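You operate a simulated robot arm through the tools that you are given. There is no shell and no other tool. Be economical: measure what you need, move in short steps, check, and stop when the job is done.

Carry out the task below with a simulated two-armed robot. There is one attempt and no reset: what you move stays moved.

Task
Hold the strainer on the top of the front bench steady with one hand and put the stop pin in it with the other.

Only the result counts: the job must be done as asked and must still hold three seconds after the hand-in. Knocking over, shifting, dropping, spilling or breaking anything else fails it.

Robot
Two 7-joint arms with two-finger parallel grippers on one trunk, on a base that drives. Base frame: it is fixed to the floor where the robot stands at the start and does not move with it; the origin is under the middle of the robot, x ahead of it, y to its left, z up; the surface under the hand at the start is at about z = 0.76. Lengths are in m, angles in degrees, forces in N, time in s.
The left shoulder is at the start at [0.109, 0.171, 1.183], the right one opposite. With the tool pointing down near the work surface each hand reaches from about 0.1 to 0.86 m from the robot's upright axis, wherever it stands, measured 20 degrees to its own side. Payload 4.4 kg a hand.
The tool frame of a hand sits at the grasp point between the pads (the TCP): z along the fingers, y along the line on which they close. The tips reach 0.023 m beyond it. Largest opening 0.094 m; finger width 0.038, thickness 0.01; the body of the gripper, 0.054 by 0.096 m, starts 0.039 m behind the TCP.
Orientation is that of the tool frame in the base frame, as a unit quaternion [w, x, y, z]. With the fingers straight down and closing along the base's y, the tool's x points along the base's -x, its y along +y and its z along -z.

Tools
- The arms move only by the tool drive_tool. It takes "left_plan", "right_plan" or both (then of equal length, played together; a hand with none holds still); each is a list of rows, each an object (a shift or turn left out is 0, a gripper value left out holds the last) with "claw": the opening, from 0 (shut) to 1 (fully open); "slide": the shift along the tool's x, y, z in units of 50 mm (1.0 is 50 mm), a list of three; "dr": the turn, a rotation vector about the tool's x, y, z in units of 4 degrees (1.0 is 4 degrees), a list of three. In form: [{"claw": claw, "slide": [tx, ty, tz], "dr": [ax, ay, az]}, ...]. A call has 1 to 12 rows; each row shifts and turns the commanded pose from where the row before left it, along the tool's axes as they then stand. A call with a number of a shift or a turn outside -1 to 1 is refused whole. Rows are played at 5 a second. More than 0.05 m and 8.6 degrees between two rows, or a gripper value outside its range, and nothing of the call is played. A pose out of reach is approached as far as the arm can. The call stops where the force on the tool passes 40 N (or 10 N more than at its start, if that is more) or the arm is blocked; 0.2 s more then pass. Each finger travels about 0.072 m/s and halts on what it meets, pressing with about 40 N; the grip force reading is that of the motor and also rises with nothing between the fingers. The clock runs only during rows and for 0.2 s after the last one: add rows that do not move to give the fingers time. The reply holds the time, the measured pose of the TCP, the force on the tool along the base axes, the opening and the grip force, in the units named above and with some noise, with the torque about the TCP (base axes, N m) and any sound that the robot's microphone picked up.
- Cameras (640 x 400 px; columns grow to the right, rows downward): "scene" is now at [0.1976, 0.03, 1.328]; the picture's right is [0.55, -0.83, 0.00], its down [-0.56, -0.37, -0.74] and it looks along [0.62, 0.41, -0.67] (base axes); focal length 252 px, centre (320, 200). "left" rides on the left gripper at [0.086, -0.016, -0.074] in its tool frame; the picture's right is [0.18, 0.98, 0.00], its down [-0.58, 0.11, -0.81] and it looks along [-0.79, 0.15, 0.59] (tool axes); focal length 243 px, centre (320, 200). "right" rides on the right gripper at [0.086, 0.016, -0.075] in its tool frame; the picture's right is [-0.18, 0.98, 0.00], its down [-0.58, -0.11, -0.81] and it looks along [-0.79, -0.15, 0.59] (tool axes); focal length 243 px, centre (320, 200). There is no depth. A picture from a camera that has moved, and an enlarged one, comes with that camera's place and axes in the base frame and with its lens. The place of the scene camera against the robot may be out by one fixed shift of up to 0.025 m in any direction.
- grab_frame(camera): a new picture of that camera. No time passes.
- slide_trunk(by): slides the trunk up (or, below 0, down) by that many m; the arms and the scene camera ride with it, the base frame stays. It gives what a move gives, with no picture.
- roll_base(legs): drives the robot by 1 to 6 legs, each [ahead, left, turn to the left] in m, m and degrees, along the robot's own axes; the way and the turn of a leg run together, so that a leg with both is an arc; at most 1.5 m and 180 degrees a leg. The arms and the cameras ride along, it lands a little off, and it stops where it bumps. It gives what a move gives.
- aim_head(pan, tilt): turns the head with the scene camera to pan (to the left, within 80 degrees either way) and tilt (down, from -29 to 69), counted from straight ahead of the robot. It gives what a move gives.
- inspect(camera, box): a new picture of the part [left, top, right, bottom] of that camera's present view, enlarged. No time passes.
- job_done(): hands the job in; it is judged then, once.

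Go step by step. Nothing tells you exact positions but the pictures and the camera data: compare them with the known pose of the tool, close in by small moves and look again before you grip or let go. The budget is 120 turns and 92 pictures, counting those below and the enlarged ones. Unless the task says otherwise, let go and move clear before handing in, and close with one line.

The tools are called as name(argument=value, ...) on one line, values as JSON. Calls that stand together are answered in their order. drive_tool: Moves the arms, as the interface text tells. Its arguments: {"type":"object","properties":{"left_plan":{"type":"array","items":{"type":"object","properties":{"claw":{"type":"number"},"slide":{"type":"array","items":{"type":"number"}},"dr":{"type":"array","items":{"type":"number"}}}}},"right_plan":{"type":"array","items":{"type":"object","properties":{"claw":{"type":"number"},"slide":{"type":"array","items":{"type":"number"}},"dr":{"type":"array","items":{"type":"number"}}}}}},"required":[]} The other tools are called the same way: slide_trunk (by) slides the trunk up or down; roll_base (legs) drives the base; aim_head (pan, tilt) turns the head that bears the scene camera; grab_frame (camera) takes a picture; inspect (camera, box) takes an enlarged picture of a part of a camera's view; job_done () hands the job in.

At the start:

```text
clock: 0.0
left_position: [0.3237, 0.4187, 1.0618]
left_tool_rot: [0.0, 0.0, 1.0, 0.0]
left_wrist_force: [-0.1, 0.2, -0.3]
left_torque: [-0.04, 0.0, -0.06]
left_gripper_width: 0.0938
left_finger_force: 0.0
right_position: [0.5266, 0.0102, 1.0359]
right_tool_rot: [0.001, 0.0, 1.0, 0.0]
right_wrist_force: [0.7, 0.3, 0.2]
right_torque: [0.01, -0.01, -0.02]
right_gripper_width: 0.094
right_finger_force: 0.0
trunk travel left (down, up): [-0.195, 0.193]
robot x, y, heading: [-0.001, -0.0023, 0.1]
head pan, tilt: [33.5, 42.1]
```

scene: 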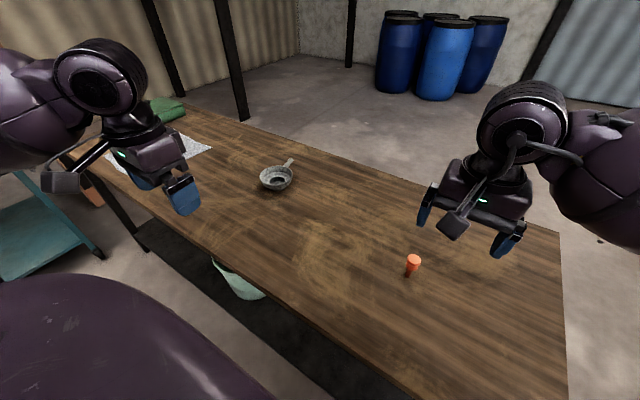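
right: 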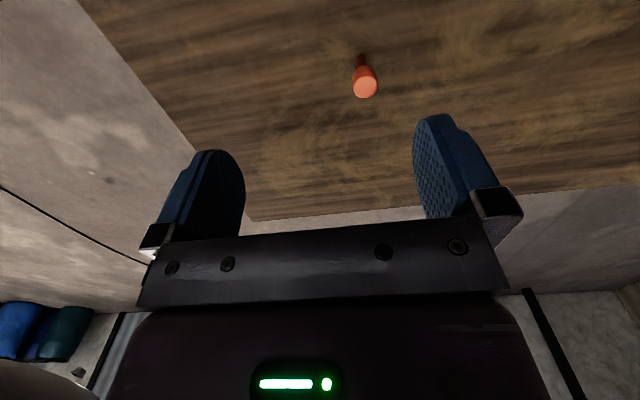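
left: 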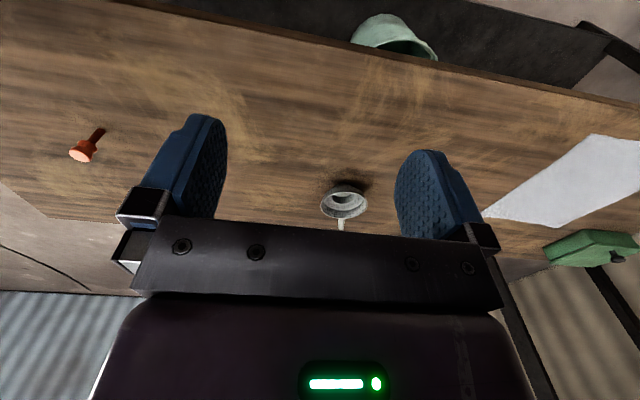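

The strainer seems to be near (0.72, 0.56) and the pin near (0.62, 0.05), both on the bench. I'll look closer at both.

inspect(camera="left", box=[280, 160, 400, 235])

inspect(camera="right", box=[310, 30, 430, 105])

inspect(camera="scene", box=[240, 150, 320, 200])

inspect(camera="scene", box=[373, 237, 453, 287])

```text
5.33 times, centred on (340, 198) of left
camera zoom: at [0.2379, 0.4031, 1.1375], right [-0.18, 0.98, 0.0], down [0.58, 0.11, 0.81], along [0.79, 0.15, -0.59], focal length 1294 px, centre (213, 213)
```

zoom: 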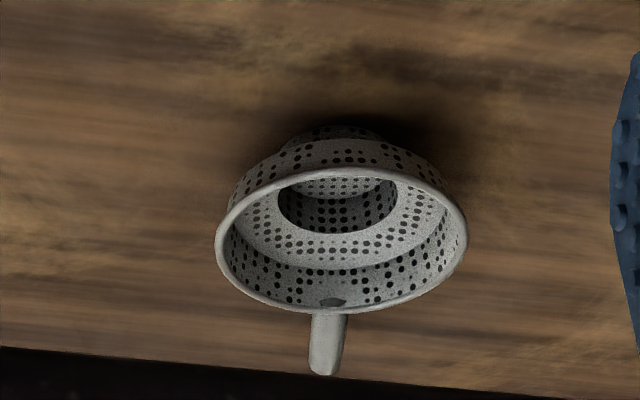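

```text
5.33 times, centred on (370, 68) of right
camera zoom: at [0.4396, 0.0265, 1.1097], right [0.18, 0.98, 0.0], down [0.58, -0.11, 0.81], along [0.79, -0.15, -0.59], focal length 1294 px, centre (53, 907)
```

zoom: 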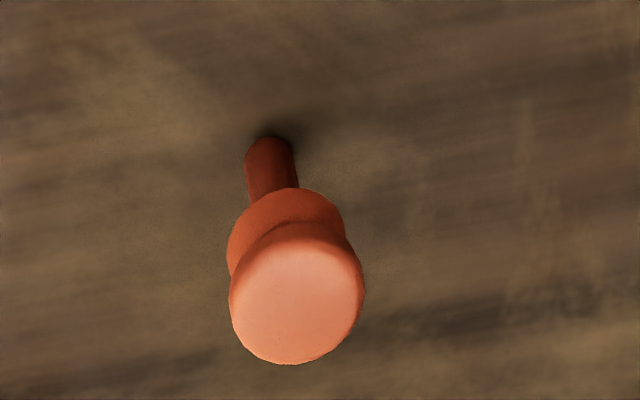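

```text
8.00 times, centred on (280, 175) of scene
camera zoom: at [0.1976, 0.03, 1.328], right [0.55, -0.83, 0.0], down [-0.56, -0.37, -0.74], along [0.62, 0.41, -0.67], focal length 2013 px, centre (640, 400)
```

zoom: 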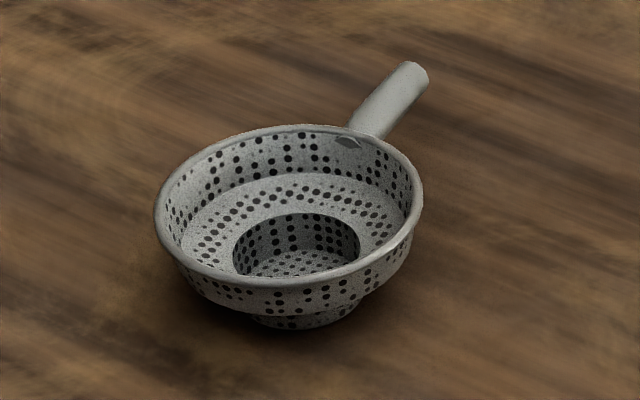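

```text
8.00 times, centred on (413, 262) of scene
camera zoom: at [0.1976, 0.03, 1.328], right [0.55, -0.83, 0.0], down [-0.56, -0.37, -0.74], along [0.62, 0.41, -0.67], focal length 2013 px, centre (-424, -296)
```

zoom: 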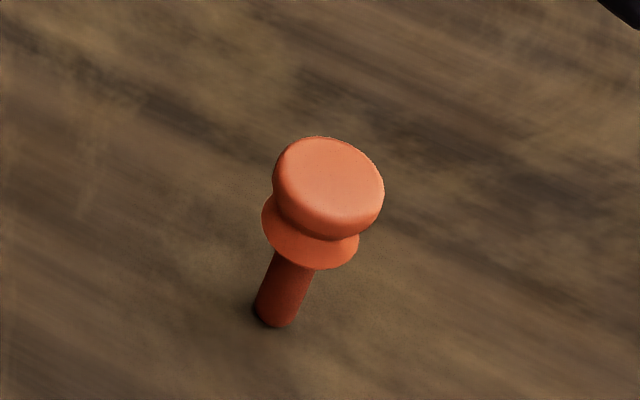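

The pin stands upright near (0.60, 0.052), about 65 mm tall with a 30 mm knob. The strainer's rim centre is near (0.70, 0.55, 0.80), and its handle points away from me. I'll yaw the right hand and lean it to the right so both hands will fit over the strainer later.

drive_tool(right_plan=[{"dr": [0, 0, -1]}, {"dr": [0, 0, -1]}, {"dr": [0, 0, -1]}, {"dr": [0, 0, -1]}, {"dr": [0, 0, -1]}, {"dr": [0, 0, -1]}, {"dr": [0, 0, -1]}, {"dr": [0, 0, -1]}, {"dr": [0, 0, -1]}, {"dr": [0, 0, -1]}, {"dr": [0, 0, -1]}, {"dr": [0, 0, -1]}])

```text
clock: 2.6
left_position: [0.3242, 0.4185, 1.063]
left_tool_rot: [0.0, 0.0, 1.0, 0.001]
left_wrist_force: [-0.2, 0.2, 0.5]
left_torque: [0.01, 0.03, 0.02]
left_gripper_width: 0.0941
left_finger_force: 0.1
right_position: [0.5251, 0.0087, 1.0353]
right_tool_rot: [0.0, -0.408, 0.913, 0.0]
right_wrist_force: [0.2, 0.4, 0.4]
right_torque: [0.0, -0.01, 0.01]
right_gripper_width: 0.0942
right_finger_force: 0.0
trunk travel left (down, up): [-0.195, 0.193]
robot x, y, heading: [0.0004, 0.0004, -0.1]
head pan, tilt: [33.5, 42.1]
```

The yaw worked. I'll carry on turning to about 80° and begin the tilt.

drive_tool(right_plan=[{"dr": [0, 0, -1]}, {"dr": [0, 0, -1]}, {"dr": [0, 0, -1]}, {"dr": [0, 0, -1]}, {"dr": [0, 0, -1]}, {"dr": [0, 0, -1]}, {"dr": [0, 0, -1]}, {"dr": [0, 0, -1]}, {"dr": [0, -1, 0]}, {"dr": [0, -1, 0]}, {"dr": [0, -1, 0]}, {"dr": [0, -1, 0]}])

drive_tool(right_plan=[{"dr": [0, -1, 0]}, {"dr": [0, -1, 0]}, {}])

grab_frame(camera="right")

aim_head(pan=15, tilt=42)

grab_frame(camera="scene")

```text
clock: 5.2
left_position: [0.3249, 0.4183, 1.0628]
left_tool_rot: [0.0, 0.0, 1.0, 0.0]
left_wrist_force: [-0.5, 0.9, 0.3]
left_torque: [-0.04, 0.02, -0.03]
left_gripper_width: 0.0939
left_finger_force: 0.2
right_position: [0.5251, 0.0099, 1.0371]
right_tool_rot: [0.107, -0.636, 0.759, 0.09]
right_wrist_force: [-0.1, -0.5, -0.8]
right_torque: [-0.02, 0.03, -0.02]
right_gripper_width: 0.0938
right_finger_force: 0.0
trunk travel left (down, up): [-0.195, 0.193]
robot x, y, heading: [0.001, 0.0015, 0.2]
head pan, tilt: [33.5, 42.1]
```

```text
clock: 6.0
left_position: [0.3244, 0.4196, 1.0632]
left_tool_rot: [0.0, -0.001, 1.0, 0.001]
left_wrist_force: [-0.1, -1.0, 0.6]
left_torque: [0.02, -0.01, 0.03]
left_gripper_width: 0.094
left_finger_force: 0.0
right_position: [0.5263, 0.009, 1.0365]
right_tool_rot: [0.16, -0.628, 0.749, 0.134]
right_wrist_force: [0.1, 0.7, 0.4]
right_torque: [0.01, 0.01, 0.02]
right_gripper_width: 0.0936
right_finger_force: 0.0
trunk travel left (down, up): [-0.195, 0.193]
robot x, y, heading: [-0.0025, 0.0014, 0.0]
head pan, tilt: [33.5, 42.1]
```

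```text
84 pictures are left
camera right: at [0.4913, -0.0944, 1.0682], right [-0.94, 0.34, 0.07], down [0.14, 0.18, 0.97], along [0.31, 0.92, -0.22], focal length 243 px, centre (320, 200)
```

right: 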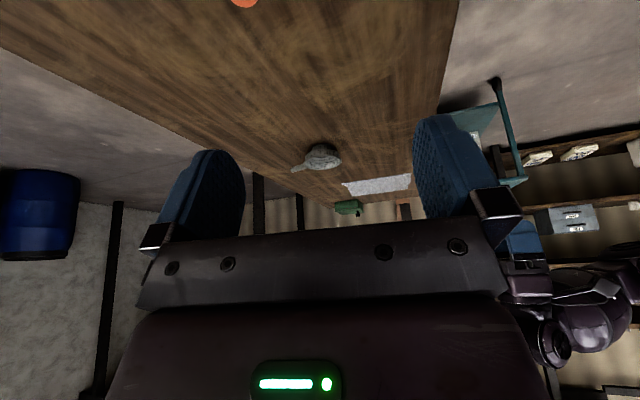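

```text
clock: 6.8
left_position: [0.326, 0.4191, 1.0628]
left_tool_rot: [0.0, 0.0, 1.0, -0.001]
left_wrist_force: [-0.3, -0.2, -0.2]
left_torque: [0.02, -0.01, 0.03]
left_gripper_width: 0.0941
left_finger_force: 0.1
right_position: [0.5263, 0.0099, 1.0351]
right_tool_rot: [0.16, -0.629, 0.749, 0.134]
right_wrist_force: [0.4, -0.2, 0.4]
right_torque: [0.0, 0.0, -0.03]
right_gripper_width: 0.0938
right_finger_force: 0.1
trunk travel left (down, up): [-0.195, 0.193]
robot x, y, heading: [0.0013, 0.0022, -0.1]
head pan, tilt: [15.0, 42.0]
```

```text
83 pictures are left
camera scene: at [0.2087, 0.0057, 1.3282], right [0.26, -0.97, 0.0], down [-0.65, -0.17, -0.74], along [0.72, 0.19, -0.67], focal length 252 px, centre (320, 200)
```

scene: 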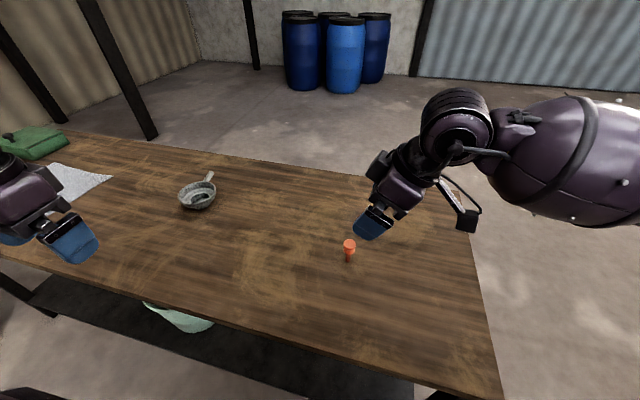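

The right hand is yawed 80° and leaning 24°. Next I'll move it to a standoff 100 mm back from the knob along the approach line.

drive_tool(right_plan=[{"slide": [0.2, -0.33, 0.615]}, {"slide": [0.2, -0.33, 0.615]}, {"slide": [0.2, -0.33, 0.615]}, {"slide": [0.2, -0.33, 0.615]}, {}])

grab_frame(camera="right")

inspect(camera="scene", box=[280, 160, 440, 280])

```text
clock: 8.0
left_position: [0.3239, 0.4188, 1.0624]
left_tool_rot: [0.0, 0.0, 1.0, -0.001]
left_wrist_force: [0.0, -0.6, -0.7]
left_torque: [0.0, -0.03, -0.03]
left_gripper_width: 0.0939
left_finger_force: 0.0
right_position: [0.5473, 0.011, 0.9928]
right_tool_rot: [0.16, -0.628, 0.75, 0.134]
right_wrist_force: [0.8, 0.1, 0.6]
right_torque: [0.02, -0.01, 0.02]
right_gripper_width: 0.0939
right_finger_force: 0.0
right hand out of reach, approached as far as the arm can: row 2, 3, 4
trunk travel left (down, up): [-0.195, 0.193]
robot x, y, heading: [-0.0012, -0.0006, 0.2]
head pan, tilt: [15.0, 42.0]
```

```text
82 pictures are left
camera right: at [0.5135, -0.093, 1.026], right [-0.94, 0.34, 0.07], down [0.14, 0.18, 0.97], along [0.31, 0.92, -0.22], focal length 243 px, centre (320, 200)
```

right: 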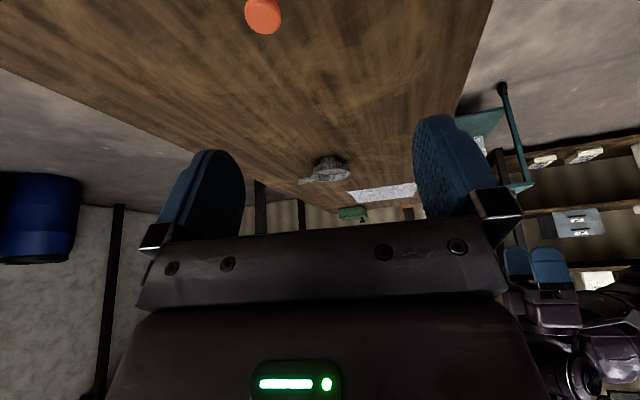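

```text
3.33 times, centred on (360, 220) of scene
camera zoom: at [0.2088, 0.0057, 1.3282], right [0.26, -0.97, 0.0], down [-0.65, -0.17, -0.74], along [0.72, 0.19, -0.67], focal length 839 px, centre (187, 133)
```

zoom: 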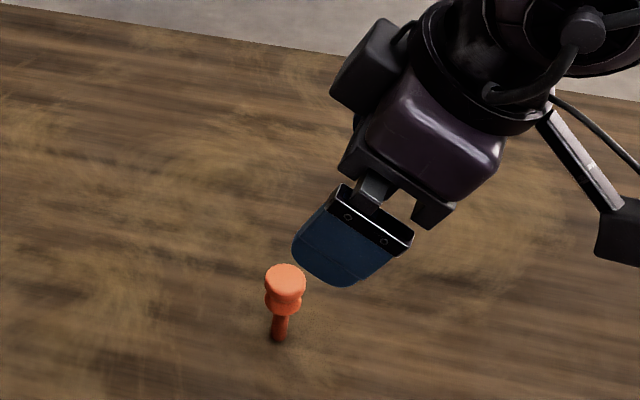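

That orientation runs out of reach, so I'll reduce the yaw to about 45° while keeping the lean.

drive_tool(right_plan=[{"dr": [0.408, 0, 0.913]}, {"dr": [0.408, 0, 0.913]}, {"dr": [0.408, 0, 0.913]}, {"dr": [0.408, 0, 0.913]}, {"dr": [0.408, 0, 0.913]}, {"dr": [0.408, 0, 0.913]}, {"dr": [0.408, 0, 0.913]}, {"dr": [0.408, 0, 0.913]}, {"dr": [0.408, 0, 0.913]}, {}])

```text
clock: 10.2
left_position: [0.3246, 0.4194, 1.0631]
left_tool_rot: [0.001, 0.0, 1.0, 0.0]
left_wrist_force: [0.0, -0.4, 0.2]
left_torque: [-0.01, 0.0, 0.0]
left_gripper_width: 0.0937
left_finger_force: 0.2
right_position: [0.5483, 0.0104, 0.9959]
right_tool_rot: [0.193, -0.367, 0.906, 0.078]
right_wrist_force: [0.5, 1.2, 0.0]
right_torque: [0.02, 0.01, -0.01]
right_gripper_width: 0.0941
right_finger_force: 0.1
trunk travel left (down, up): [-0.195, 0.193]
robot x, y, heading: [0.0008, 0.0004, -0.2]
head pan, tilt: [15.0, 42.0]
```

drive_tool(right_plan=[{"slide": [0.087, -0.043, 0.75]}, {"slide": [0.087, -0.043, 0.75]}, {"slide": [0.087, -0.043, 0.75]}, {}])

grab_frame(camera="right")

inspect(camera="scene", box=[280, 160, 440, 280])

```text
clock: 11.2
left_position: [0.3241, 0.4185, 1.0638]
left_tool_rot: [0.001, 0.0, 1.0, 0.001]
left_wrist_force: [-0.3, 0.2, 0.2]
left_torque: [0.02, -0.01, -0.01]
left_gripper_width: 0.0938
left_finger_force: 0.1
right_position: [0.5767, 0.0299, 0.8879]
right_tool_rot: [0.193, -0.368, 0.906, 0.078]
right_wrist_force: [-0.1, 0.6, 0.6]
right_torque: [0.01, -0.01, -0.01]
right_gripper_width: 0.094
right_finger_force: 0.1
trunk travel left (down, up): [-0.195, 0.193]
robot x, y, heading: [-0.0034, 0.0005, -0.0]
head pan, tilt: [15.0, 42.0]
```

```text
80 pictures are left
camera right: at [0.4871, -0.0334, 0.92], right [-0.56, 0.82, 0.07], down [0.22, 0.06, 0.97], along [0.8, 0.56, -0.22], focal length 243 px, centre (320, 200)
```

right: 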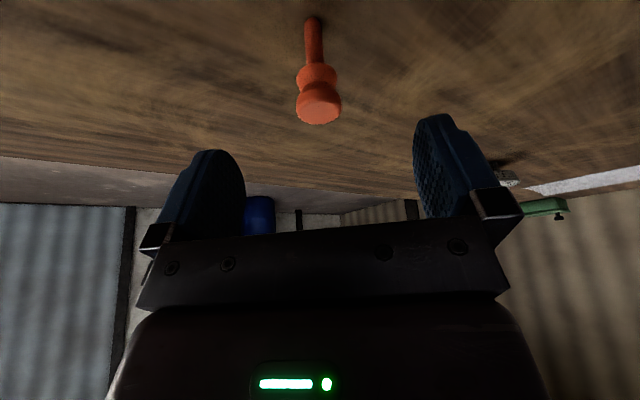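

```text
3.33 times, centred on (360, 220) of scene
camera zoom: at [0.2082, 0.0056, 1.3285], right [0.26, -0.97, 0.0], down [-0.65, -0.17, -0.74], along [0.72, 0.19, -0.67], focal length 839 px, centre (187, 133)
```

zoom: 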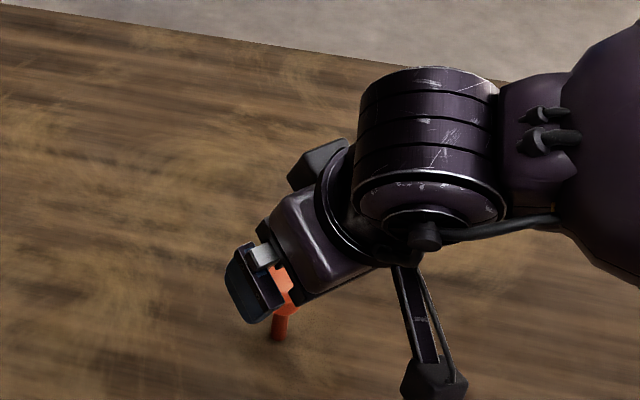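

The pin is at (0.598, 0.050) with its knob top near z = 0.829. I'll move the hand down around the knob.

drive_tool(right_plan=[{"slide": [0.013, 0, 0.39]}, {"slide": [0.013, 0, 0.39]}, {"slide": [0.012, 0, 0.39]}, {"slide": [0.012, 0, 0.38]}, {}])

grab_frame(camera="right")

inspect(camera="scene", box=[280, 160, 440, 280])

```text
clock: 12.4
left_position: [0.3227, 0.4193, 1.0634]
left_tool_rot: [-0.001, 0.001, 1.0, 0.0]
left_wrist_force: [-0.5, -0.5, 0.2]
left_torque: [-0.01, 0.01, 0.0]
left_gripper_width: 0.094
left_finger_force: 0.0
right_position: [0.5969, 0.0508, 0.8153]
right_tool_rot: [0.192, -0.368, 0.907, 0.078]
right_wrist_force: [0.1, 0.4, -0.1]
right_torque: [0.0, -0.02, 0.03]
right_gripper_width: 0.0941
right_finger_force: 0.1
trunk travel left (down, up): [-0.195, 0.193]
robot x, y, heading: [0.0021, 0.0011, -0.0]
head pan, tilt: [15.0, 42.0]
```

```text
78 pictures are left
camera right: at [0.5077, -0.0125, 0.8479], right [-0.56, 0.82, 0.07], down [0.22, 0.06, 0.97], along [0.8, 0.56, -0.22], focal length 243 px, centre (320, 200)
```

right: 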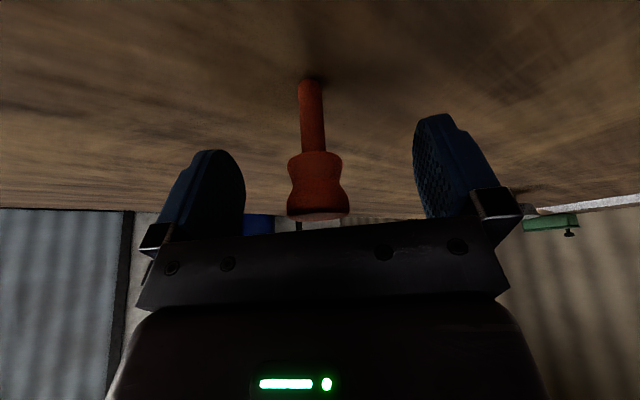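

```text
3.33 times, centred on (360, 220) of scene
camera zoom: at [0.2085, 0.0056, 1.3283], right [0.26, -0.97, 0.0], down [-0.65, -0.17, -0.74], along [0.72, 0.19, -0.67], focal length 839 px, centre (187, 133)
```

zoom: 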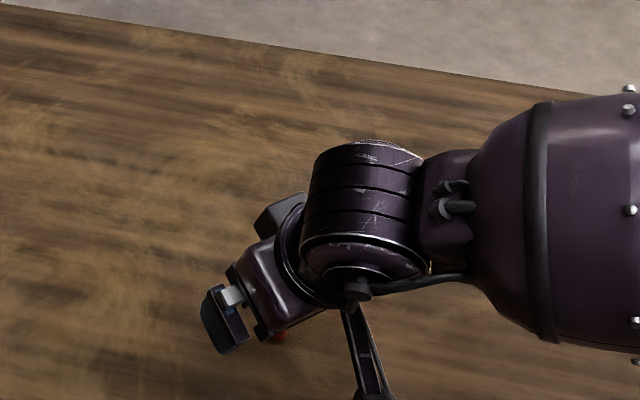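

The pin is centred between the pads. Closing.

drive_tool(right_plan=[{"claw": 0.5}, {"claw": 0.3}, {"claw": 0.1}, {"claw": 0.0}, {"claw": 0.0}, {"claw": 0.0}])

grab_frame(camera="right")

```text
clock: 13.8
left_position: [0.3233, 0.4177, 1.0626]
left_tool_rot: [0.0, -0.001, 1.0, 0.0]
left_wrist_force: [0.6, -0.5, 0.1]
left_torque: [-0.04, 0.04, 0.0]
left_gripper_width: 0.0941
left_finger_force: 0.0
right_position: [0.5971, 0.0506, 0.8152]
right_tool_rot: [0.193, -0.367, 0.907, 0.078]
right_wrist_force: [0.1, 0.6, -0.8]
right_torque: [0.02, -0.01, 0.02]
right_gripper_width: 0.0278
right_finger_force: 39.5
trunk travel left (down, up): [-0.195, 0.193]
robot x, y, heading: [0.0018, -0.0011, -0.1]
head pan, tilt: [15.0, 42.0]
```

```text
76 pictures are left
camera right: at [0.5079, -0.0126, 0.8479], right [-0.56, 0.82, 0.07], down [0.22, 0.06, 0.97], along [0.8, 0.56, -0.22], focal length 243 px, centre (320, 200)
```

right: 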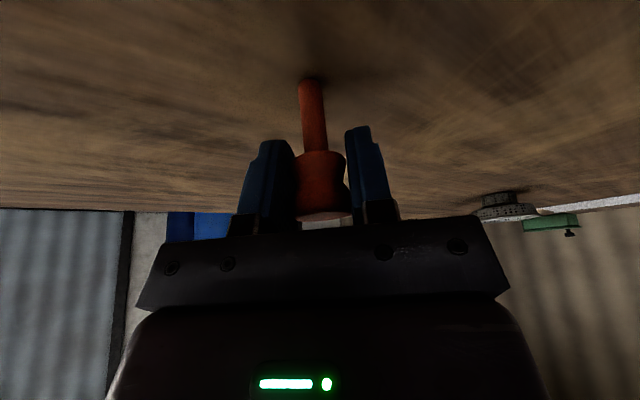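

The pin is gripped at 27.8 mm. I'll lift it and look left before driving.

drive_tool(right_plan=[{"slide": [-0.2, 0, -0.45]}, {"slide": [-0.4, 0, -0.9]}, {"slide": [-0.4, 0, -0.9]}, {"slide": [-0.4, 0, -0.9]}, {}])

aim_head(pan=70, tilt=45)

grab_frame(camera="scene")

grab_frame(camera="right")

```text
clock: 15.0
left_position: [0.3246, 0.4191, 1.0618]
left_tool_rot: [-0.001, 0.0, 1.0, -0.001]
left_wrist_force: [0.7, 0.4, -0.6]
left_torque: [-0.03, -0.03, -0.02]
left_gripper_width: 0.0938
left_finger_force: 0.0
right_position: [0.5976, 0.0524, 0.9877]
right_tool_rot: [0.192, -0.366, 0.907, 0.078]
right_wrist_force: [0.2, 0.4, -0.7]
right_torque: [0.03, 0.0, 0.03]
right_gripper_width: 0.028
right_finger_force: 40.0
trunk travel left (down, up): [-0.195, 0.193]
robot x, y, heading: [-0.0005, 0.0022, 0.0]
head pan, tilt: [15.0, 42.0]
```

```text
clock: 16.2
left_position: [0.3252, 0.4183, 1.0621]
left_tool_rot: [0.0, 0.0, 1.0, -0.001]
left_wrist_force: [0.1, -1.1, 0.5]
left_torque: [0.0, 0.0, 0.01]
left_gripper_width: 0.0937
left_finger_force: 0.0
right_position: [0.5977, 0.0517, 0.9885]
right_tool_rot: [0.193, -0.366, 0.907, 0.078]
right_wrist_force: [0.1, 0.2, -0.6]
right_torque: [0.0, 0.0, 0.01]
right_gripper_width: 0.0279
right_finger_force: 39.8
trunk travel left (down, up): [-0.195, 0.193]
robot x, y, heading: [0.0022, -0.0044, -0.0]
head pan, tilt: [70.0, 45.0]
```

```text
75 pictures are left
camera scene: at [0.1559, 0.0604, 1.3239], right [0.94, -0.34, 0.0], down [-0.24, -0.66, -0.71], along [0.24, 0.66, -0.71], focal length 252 px, centre (320, 200)
```

scene: 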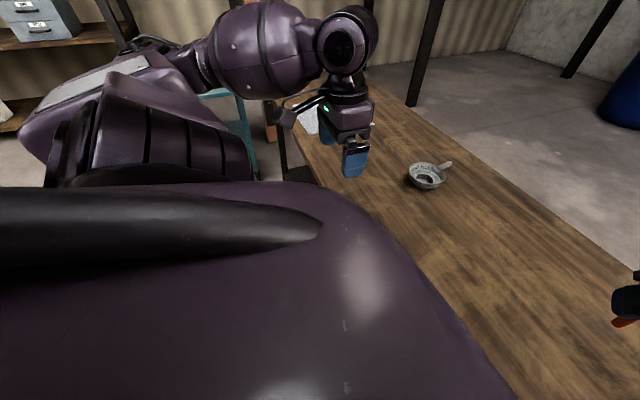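

```text
74 pictures are left
camera right: at [0.5075, -0.011, 1.0207], right [-0.56, 0.82, 0.07], down [0.22, 0.06, 0.97], along [0.8, 0.56, -0.22], focal length 243 px, centre (320, 200)
```

right: 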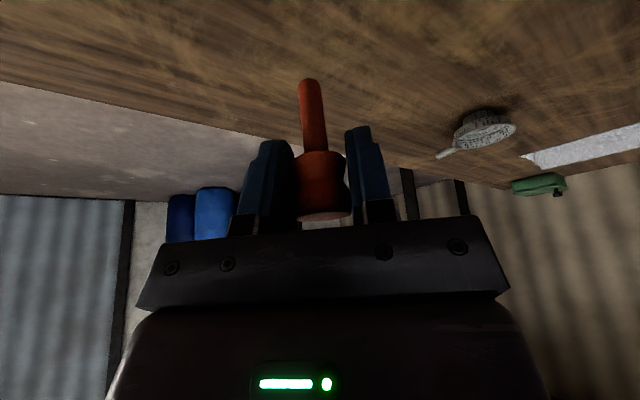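

The way is clear for a sideways move. I'll drive 0.46 m left and then a little ahead.

roll_base(legs=[[0, 0.46, 0], [0.05, 0, 0]])

aim_head(pan=10, tilt=42)

grab_frame(camera="scene")

grab_frame(camera="right")

grab_frame(camera="left")

```text
clock: 21.3
left_position: [0.3759, 0.8769, 1.0627]
left_tool_rot: [-0.001, 0.002, 1.0, -0.001]
left_wrist_force: [1.0, 0.8, 0.5]
left_torque: [0.0, 0.01, -0.02]
left_gripper_width: 0.0943
left_finger_force: 0.1
right_position: [0.6483, 0.51, 0.9873]
right_tool_rot: [0.193, -0.366, 0.907, 0.078]
right_wrist_force: [0.6, 1.1, -0.4]
right_torque: [-0.02, 0.0, -0.03]
right_gripper_width: 0.0278
right_finger_force: 39.7
trunk travel left (down, up): [-0.195, 0.193]
robot x, y, heading: [0.0521, 0.4606, -0.3]
head pan, tilt: [70.0, 45.0]
```

```text
clock: 22.6
left_position: [0.3757, 0.877, 1.0632]
left_tool_rot: [0.0, 0.001, 1.0, 0.0]
left_wrist_force: [-0.5, 0.1, 0.1]
left_torque: [0.0, 0.02, -0.02]
left_gripper_width: 0.094
left_finger_force: 0.0
right_position: [0.647, 0.5103, 0.9892]
right_tool_rot: [0.192, -0.366, 0.907, 0.077]
right_wrist_force: [-0.1, 0.3, -0.3]
right_torque: [0.0, -0.03, 0.0]
right_gripper_width: 0.0277
right_finger_force: 39.8
trunk travel left (down, up): [-0.195, 0.193]
robot x, y, heading: [0.051, 0.46, 0.2]
head pan, tilt: [10.0, 42.0]
```

```text
73 pictures are left
camera scene: at [0.2603, 0.4569, 1.3282], right [0.17, -0.99, 0.0], down [-0.66, -0.12, -0.74], along [0.73, 0.13, -0.67], focal length 252 px, centre (320, 200)
```

scene: 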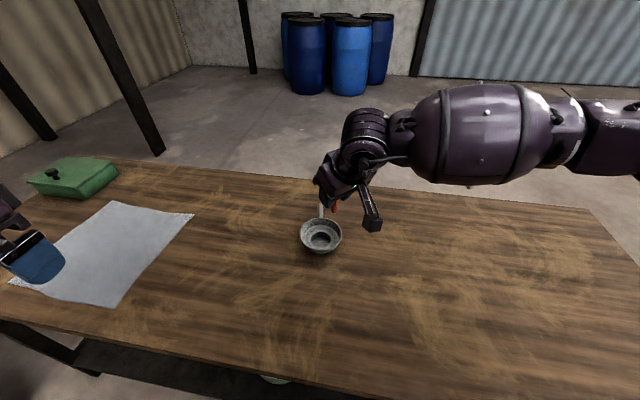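

```text
72 pictures are left
camera right: at [0.5574, 0.4465, 1.0207], right [-0.56, 0.83, 0.07], down [0.22, 0.06, 0.97], along [0.8, 0.56, -0.22], focal length 243 px, centre (320, 200)
```

right: 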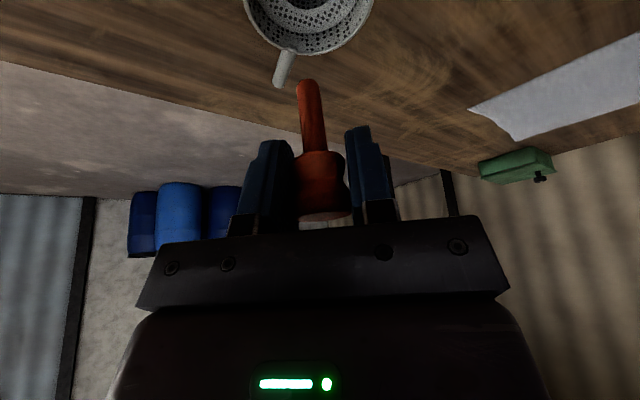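

```text
71 pictures are left
camera left: at [0.2888, 0.8614, 1.1375], right [-0.18, 0.98, 0.0], down [0.58, 0.11, 0.81], along [0.79, 0.15, -0.59], focal length 243 px, centre (320, 200)
```

left: 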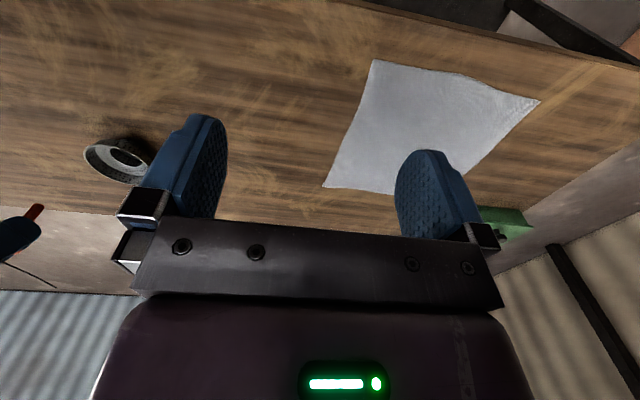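

The strainer is right ahead now. I'll move the right hand aside to the right, and yaw and lean the left hand to the left.

drive_tool(right_plan=[{"slide": [0.85, -0.49, -0.38]}, {"slide": [0.85, -0.49, -0.38]}, {"slide": [0.85, -0.49, -0.38]}, {}, {}, {}, {}, {}, {}, {}, {}, {}], left_plan=[{"dr": [0, 0, -0.85]}, {"dr": [0, 0, -0.85]}, {"dr": [0, 0, -0.85]}, {"dr": [1, 0, 0]}, {"dr": [1, 0, 0]}, {"dr": [1, 0, 0]}, {"dr": [1, 0, 0]}, {"dr": [1, 0, 0]}, {"dr": [1, 0, 0]}, {"dr": [1, 0, 0]}, {"dr": [1, 0, 0]}, {"dr": [1, 0, 0]}])

grab_frame(camera="right")

inspect(camera="scene", box=[270, 180, 370, 260])

```text
refused: row 1 steps farther than a row can; nothing moved
```

```text
70 pictures are left
camera right: at [0.5574, 0.4465, 1.0207], right [-0.56, 0.83, 0.07], down [0.22, 0.06, 0.97], along [0.8, 0.56, -0.22], focal length 243 px, centre (320, 200)
```

right: 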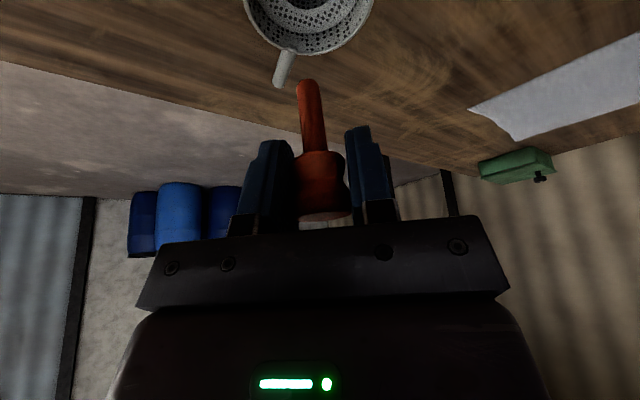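

```text
5.00 times, centred on (320, 220) of scene
camera zoom: at [0.2603, 0.4569, 1.3282], right [0.17, -0.99, 0.0], down [-0.66, -0.12, -0.74], along [0.73, 0.13, -0.67], focal length 1258 px, centre (320, 100)
```

zoom: 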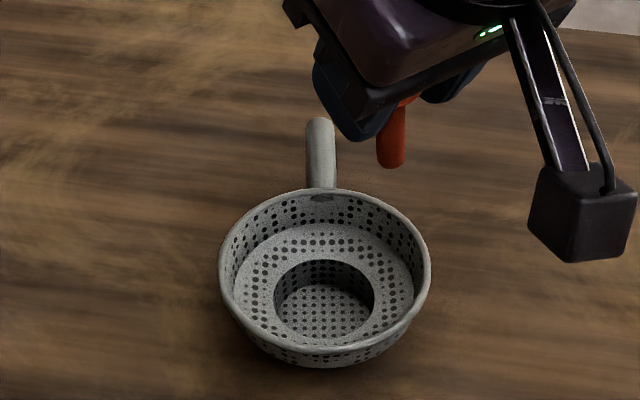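

drive_tool(right_plan=[{"slide": [0.64, -0.37, -0.285]}, {"slide": [0.64, -0.37, -0.285]}, {"slide": [0.64, -0.37, -0.285]}, {"slide": [0.64, -0.37, -0.285]}, {}, {}, {}, {}, {}, {}, {}, {}], left_plan=[{"dr": [0, 0, -0.85]}, {"dr": [0, 0, -0.85]}, {"dr": [0, 0, -0.85]}, {"dr": [1, 0, 0]}, {"dr": [1, 0, 0]}, {"dr": [1, 0, 0]}, {"dr": [1, 0, 0]}, {"dr": [1, 0, 0]}, {"dr": [1, 0, 0]}, {"dr": [1, 0, 0]}, {"dr": [1, 0, 0]}, {"dr": [1, 0, 0]}])

grab_frame(camera="right")

grab_frame(camera="scene")

```text
clock: 25.2
left_position: [0.3741, 0.8773, 1.0635]
left_tool_rot: [0.028, -0.083, 0.947, -0.308]
left_wrist_force: [-0.4, -0.2, 1.2]
left_torque: [0.02, -0.02, 0.0]
left_gripper_width: 0.0941
left_finger_force: 0.1
right_position: [0.5981, 0.3601, 0.99]
right_tool_rot: [0.193, -0.365, 0.907, 0.077]
right_wrist_force: [-0.3, -0.1, -0.6]
right_torque: [0.02, -0.01, 0.01]
right_gripper_width: 0.0277
right_finger_force: 40.5
trunk travel left (down, up): [-0.195, 0.193]
robot x, y, heading: [0.047, 0.4583, -0.2]
head pan, tilt: [10.0, 42.0]
```

```text
68 pictures are left
camera right: at [0.5067, 0.2968, 1.0233], right [-0.56, 0.83, 0.07], down [0.22, 0.06, 0.97], along [0.8, 0.56, -0.22], focal length 243 px, centre (320, 200)
```

right: 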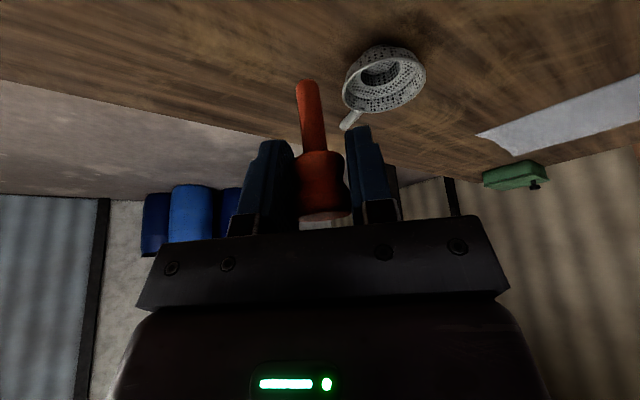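

```text
67 pictures are left
camera scene: at [0.2602, 0.4569, 1.3283], right [0.17, -0.99, 0.0], down [-0.66, -0.11, -0.74], along [0.73, 0.13, -0.67], focal length 252 px, centre (320, 200)
```

scene: 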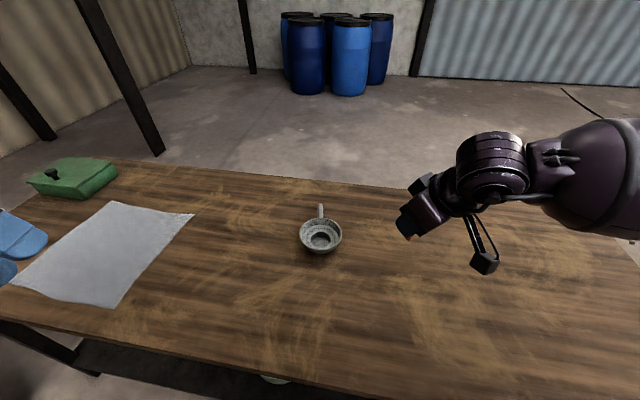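

inspect(camera="right", box=[320, 30, 448, 140])

inspect(camera="scene", box=[270, 180, 370, 260])

drive_tool(left_plan=[{"dr": [1, 0, 0]}, {"dr": [1, 0, 0]}, {}])

```text
3.64 times, centred on (384, 85) of right
camera zoom: at [0.5067, 0.2968, 1.0233], right [-0.56, 0.83, 0.07], down [0.22, 0.06, 0.97], along [0.8, 0.56, -0.22], focal length 882 px, centre (87, 618)
```

zoom: 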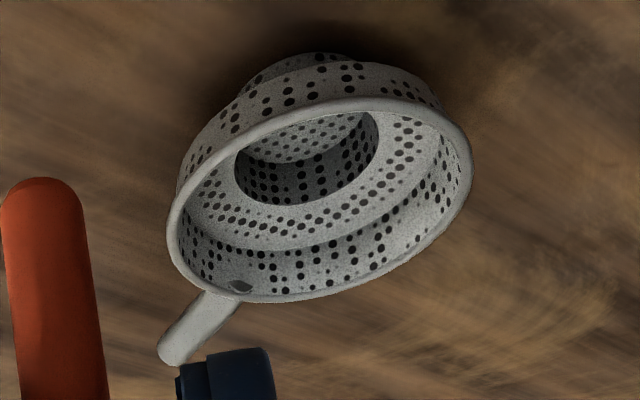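

```text
5.00 times, centred on (320, 220) of scene
camera zoom: at [0.2602, 0.4569, 1.3283], right [0.17, -0.99, 0.0], down [-0.66, -0.11, -0.74], along [0.73, 0.13, -0.67], focal length 1258 px, centre (320, 100)
```

zoom: 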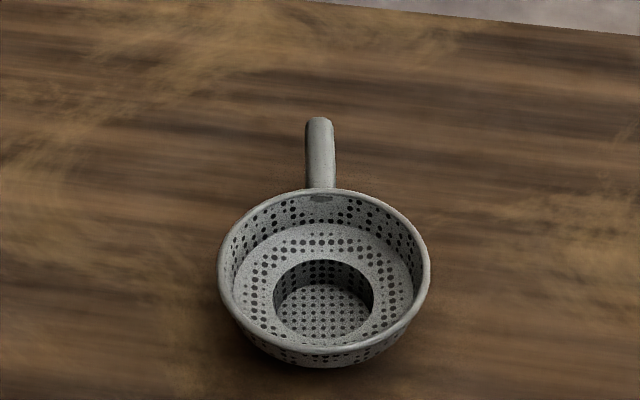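

```text
clock: 26.0
left_position: [0.3749, 0.8774, 1.0638]
left_tool_rot: [0.032, -0.081, 0.924, -0.374]
left_wrist_force: [-0.6, 1.1, -0.3]
left_torque: [0.01, -0.01, 0.02]
left_gripper_width: 0.0938
left_finger_force: 0.1
right_position: [0.5956, 0.3598, 0.99]
right_tool_rot: [0.193, -0.365, 0.907, 0.078]
right_wrist_force: [0.0, 0.2, -0.9]
right_torque: [0.01, 0.01, 0.01]
right_gripper_width: 0.0279
right_finger_force: 40.4
trunk travel left (down, up): [-0.195, 0.193]
robot x, y, heading: [0.0526, 0.4587, -0.1]
head pan, tilt: [10.0, 42.0]
```

The left hand is leaning 44°. The handle axis runs from the rim at about 10° to the left, with its tip near (0.808, 0.571, 0.798). I'll move the left hand to a standoff 100 mm back from the grip spot.

drive_tool(left_plan=[{"claw": 0.5, "slide": [-0.587, -0.1425, 0.579]}, {"slide": [-0.587, -0.1425, 0.579]}, {"slide": [-0.587, -0.1425, 0.579]}, {"slide": [-0.587, -0.1425, 0.579]}, {"slide": [-0.587, -0.1425, 0.579]}, {"slide": [-0.587, -0.1425, 0.579]}, {"slide": [-0.587, -0.1425, 0.579]}, {"slide": [-0.587, -0.1425, 0.579]}, {"slide": [-0.587, -0.1425, 0.579]}, {"slide": [-0.587, -0.1425, 0.579]}, {"slide": [-0.587, -0.1425, 0.579]}, {"slide": [-0.587, -0.1425, 0.579]}])

grab_frame(camera="left")

grab_frame(camera="scene")

```text
clock: 28.6
left_position: [0.7756, 0.6392, 0.8727]
left_tool_rot: [0.031, -0.081, 0.924, -0.372]
left_wrist_force: [-0.2, 0.9, 0.0]
left_torque: [0.03, -0.04, 0.0]
left_gripper_width: 0.0467
left_finger_force: 0.0
right_position: [0.5983, 0.359, 0.9906]
right_tool_rot: [0.192, -0.364, 0.908, 0.077]
right_wrist_force: [0.4, -0.3, -0.7]
right_torque: [0.01, 0.01, 0.0]
right_gripper_width: 0.0276
right_finger_force: 40.0
trunk travel left (down, up): [-0.195, 0.193]
robot x, y, heading: [0.057, 0.4566, -0.2]
head pan, tilt: [10.0, 42.0]
```

```text
64 pictures are left
camera left: at [0.6833, 0.6644, 0.9384], right [-0.31, 0.66, -0.68], down [0.46, 0.73, 0.5], along [0.83, -0.16, -0.53], focal length 243 px, centre (320, 200)
```

left: 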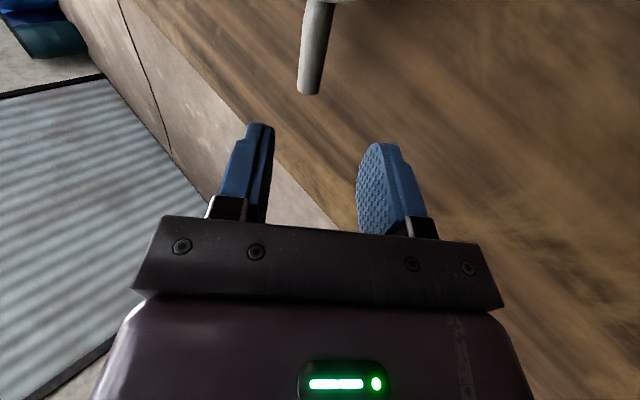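

```text
63 pictures are left
camera scene: at [0.261, 0.4561, 1.328], right [0.17, -0.99, 0.0], down [-0.66, -0.11, -0.74], along [0.73, 0.13, -0.67], focal length 252 px, centre (320, 200)
```

scene: 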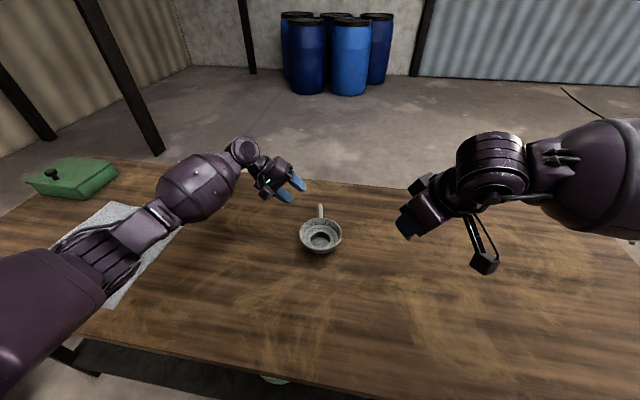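

Three views agree: the handle axis is at z ≈ 0.805 with its tip at (0.802, 0.568). I'll correct the aim slightly and approach most of the way.

drive_tool(left_plan=[{"claw": 0.45, "slide": [0.07, -0.045, 0.4]}, {"slide": [0.07, -0.045, 0.4]}, {"slide": [0.07, -0.045, 0.4]}, {}])

grab_frame(camera="left")

inspect(camera="scene", box=[240, 140, 370, 260])

```text
clock: 29.6
left_position: [0.7708, 0.5938, 0.8346]
left_tool_rot: [0.033, -0.082, 0.924, -0.372]
left_wrist_force: [0.4, 0.2, 0.0]
left_torque: [-0.02, 0.01, 0.02]
left_gripper_width: 0.0422
left_finger_force: 0.1
right_position: [0.5964, 0.36, 0.9904]
right_tool_rot: [0.193, -0.365, 0.907, 0.078]
right_wrist_force: [-0.2, 0.1, -0.8]
right_torque: [-0.02, 0.02, 0.0]
right_gripper_width: 0.0278
right_finger_force: 40.1
trunk travel left (down, up): [-0.195, 0.193]
robot x, y, heading: [0.0495, 0.4585, -0.2]
head pan, tilt: [10.0, 42.0]
```

```text
62 pictures are left
camera left: at [0.6788, 0.6187, 0.8995], right [-0.3, 0.66, -0.68], down [0.46, 0.73, 0.5], along [0.83, -0.16, -0.53], focal length 243 px, centre (320, 200)
```

left: 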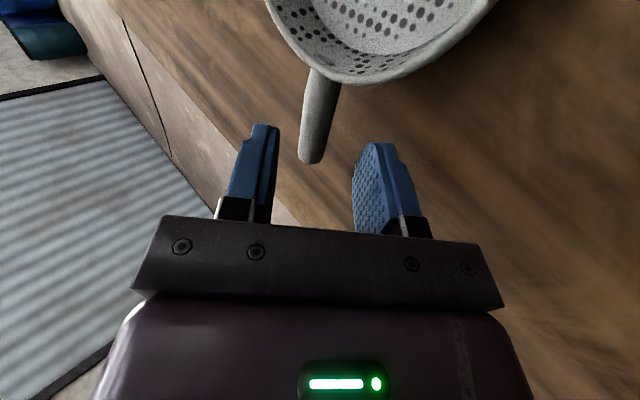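

```text
3.33 times, centred on (305, 200) of scene
camera zoom: at [0.2601, 0.457, 1.3283], right [0.17, -0.99, 0.0], down [-0.66, -0.11, -0.74], along [0.73, 0.13, -0.67], focal length 839 px, centre (370, 200)
```

zoom: 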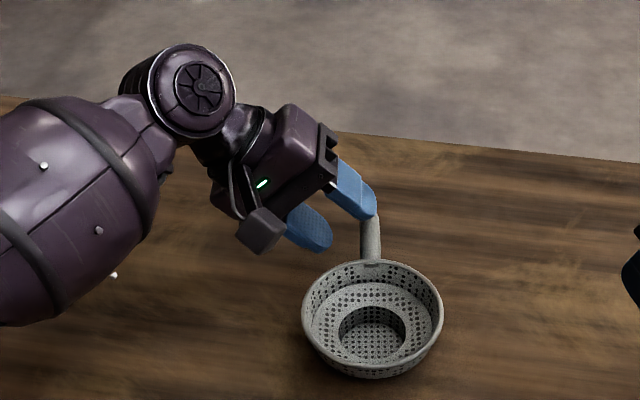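

drive_tool(left_plan=[{"slide": [-0.09, -0.02, 0.26]}, {"slide": [-0.07, -0.02, 0.26]}, {"slide": [0, 0, 0.26]}, {}])

grab_frame(camera="left")

inspect(camera="scene", box=[270, 160, 370, 250])

```text
clock: 30.6
left_position: [0.7848, 0.5675, 0.8087]
left_tool_rot: [0.033, -0.081, 0.924, -0.373]
left_wrist_force: [-0.4, -0.5, -0.2]
left_torque: [0.02, 0.03, 0.01]
left_gripper_width: 0.0423
left_finger_force: 0.0
right_position: [0.5964, 0.3601, 0.9907]
right_tool_rot: [0.193, -0.365, 0.907, 0.077]
right_wrist_force: [0.2, -0.8, -1.1]
right_torque: [0.0, -0.01, 0.02]
right_gripper_width: 0.0279
right_finger_force: 40.2
trunk travel left (down, up): [-0.195, 0.193]
robot x, y, heading: [0.0501, 0.4615, 0.1]
head pan, tilt: [10.0, 42.0]
```

```text
60 pictures are left
camera left: at [0.6932, 0.5913, 0.8731], right [-0.3, 0.66, -0.68], down [0.46, 0.73, 0.5], along [0.83, -0.16, -0.53], focal length 243 px, centre (320, 200)
```

left: 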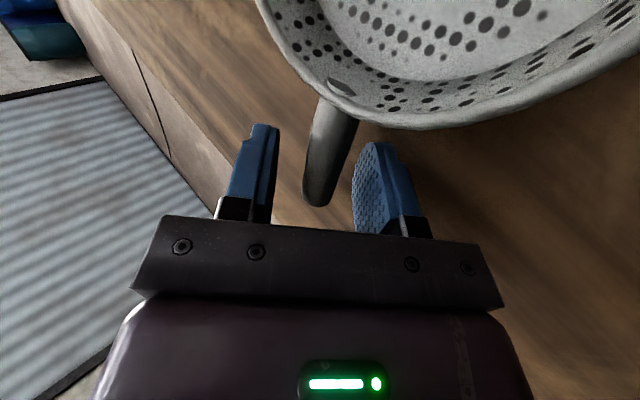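

```text
4.44 times, centred on (320, 205) of scene
camera zoom: at [0.2601, 0.457, 1.3283], right [0.17, -0.99, 0.0], down [-0.66, -0.11, -0.74], along [0.73, 0.13, -0.67], focal length 1118 px, centre (320, 178)
```

zoom: 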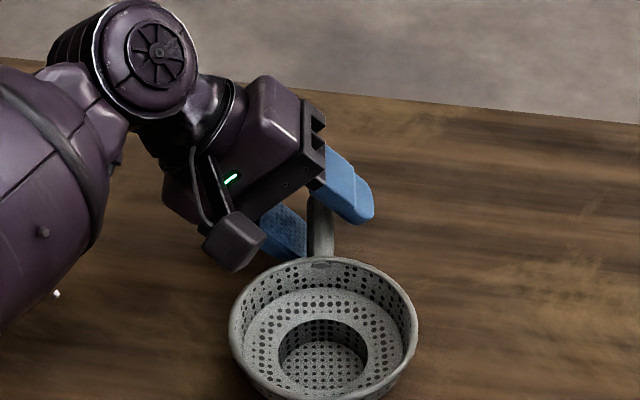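

The handle lies between the left pads, within about 1 mm of centre. Closing slowly.

drive_tool(left_plan=[{"claw": 0.35}, {"claw": 0.28}, {"claw": 0.22}, {"claw": 0.18}, {"claw": 0.14}, {"claw": 0.1}, {"claw": 0.0}, {"claw": 0.0}])

grab_frame(camera="left")

inspect(camera="scene", box=[270, 180, 370, 260])

inspect(camera="right", box=[320, 30, 448, 140])

```text
clock: 32.4
left_position: [0.7842, 0.5666, 0.8078]
left_tool_rot: [0.032, -0.08, 0.924, -0.373]
left_wrist_force: [-0.9, 0.3, -0.4]
left_torque: [0.01, 0.0, 0.01]
left_gripper_width: 0.0172
left_finger_force: 39.6
right_position: [0.596, 0.3601, 0.9914]
right_tool_rot: [0.193, -0.365, 0.907, 0.077]
right_wrist_force: [0.5, -0.2, -0.7]
right_torque: [-0.01, -0.01, 0.0]
right_gripper_width: 0.0279
right_finger_force: 40.0
trunk travel left (down, up): [-0.195, 0.193]
robot x, y, heading: [0.0519, 0.4596, -0.1]
head pan, tilt: [10.0, 42.0]
```

```text
58 pictures are left
camera left: at [0.6933, 0.5913, 0.873], right [-0.3, 0.66, -0.68], down [0.46, 0.73, 0.5], along [0.83, -0.16, -0.53], focal length 243 px, centre (320, 200)
```

left: 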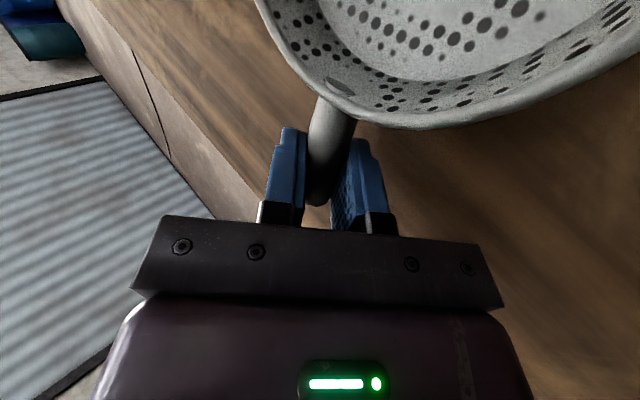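

```text
5.00 times, centred on (320, 220) of scene
camera zoom: at [0.2603, 0.4568, 1.3282], right [0.17, -0.99, 0.0], down [-0.66, -0.11, -0.74], along [0.73, 0.13, -0.67], focal length 1258 px, centre (320, 100)
```

zoom: 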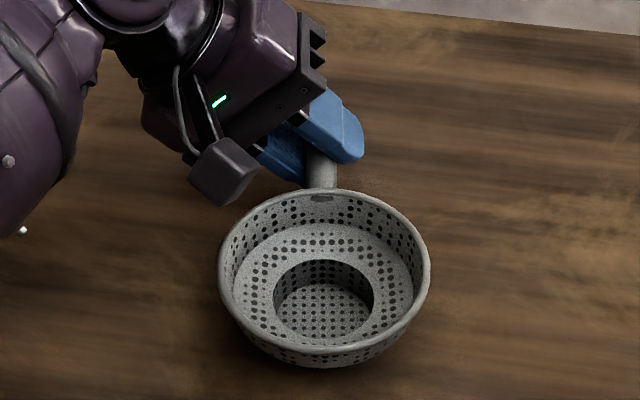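

```text
3.64 times, centred on (384, 85) of right
camera zoom: at [0.5068, 0.2967, 1.0232], right [-0.56, 0.83, 0.07], down [0.22, 0.06, 0.97], along [0.8, 0.56, -0.22], focal length 882 px, centre (87, 618)
```

zoom: 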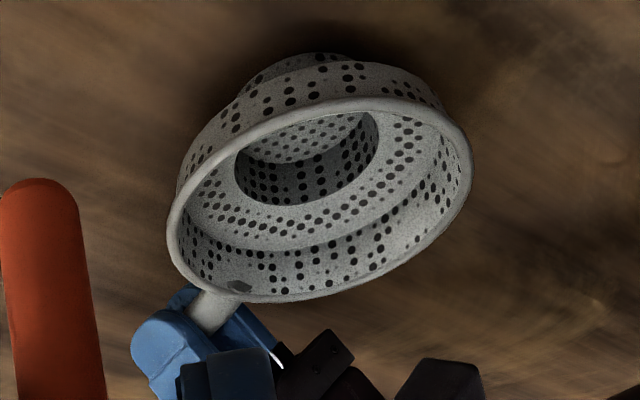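

The left hand holds the handle at 17 mm and the strainer hasn't moved. To give the left camera more room I'll yaw the right hand a further 16° about the vertical, then bring it above the strainer.

drive_tool(right_plan=[{"dr": [-0.408, 0, -0.913]}, {"dr": [-0.408, 0, -0.913]}, {"dr": [-0.408, 0, -0.913]}, {"dr": [-0.408, 0, -0.913]}, {}])

```text
clock: 33.6
left_position: [0.7854, 0.5655, 0.8085]
left_tool_rot: [0.032, -0.08, 0.924, -0.373]
left_wrist_force: [-0.5, 0.1, -0.2]
left_torque: [-0.02, -0.03, 0.02]
left_gripper_width: 0.0171
left_finger_force: 40.5
right_position: [0.597, 0.3605, 0.9886]
right_tool_rot: [0.18, -0.488, 0.848, 0.104]
right_wrist_force: [0.5, 0.5, -0.2]
right_torque: [0.04, -0.02, 0.04]
right_gripper_width: 0.0276
right_finger_force: 39.9
trunk travel left (down, up): [-0.195, 0.193]
robot x, y, heading: [0.0449, 0.4609, -0.3]
head pan, tilt: [10.0, 42.0]
```

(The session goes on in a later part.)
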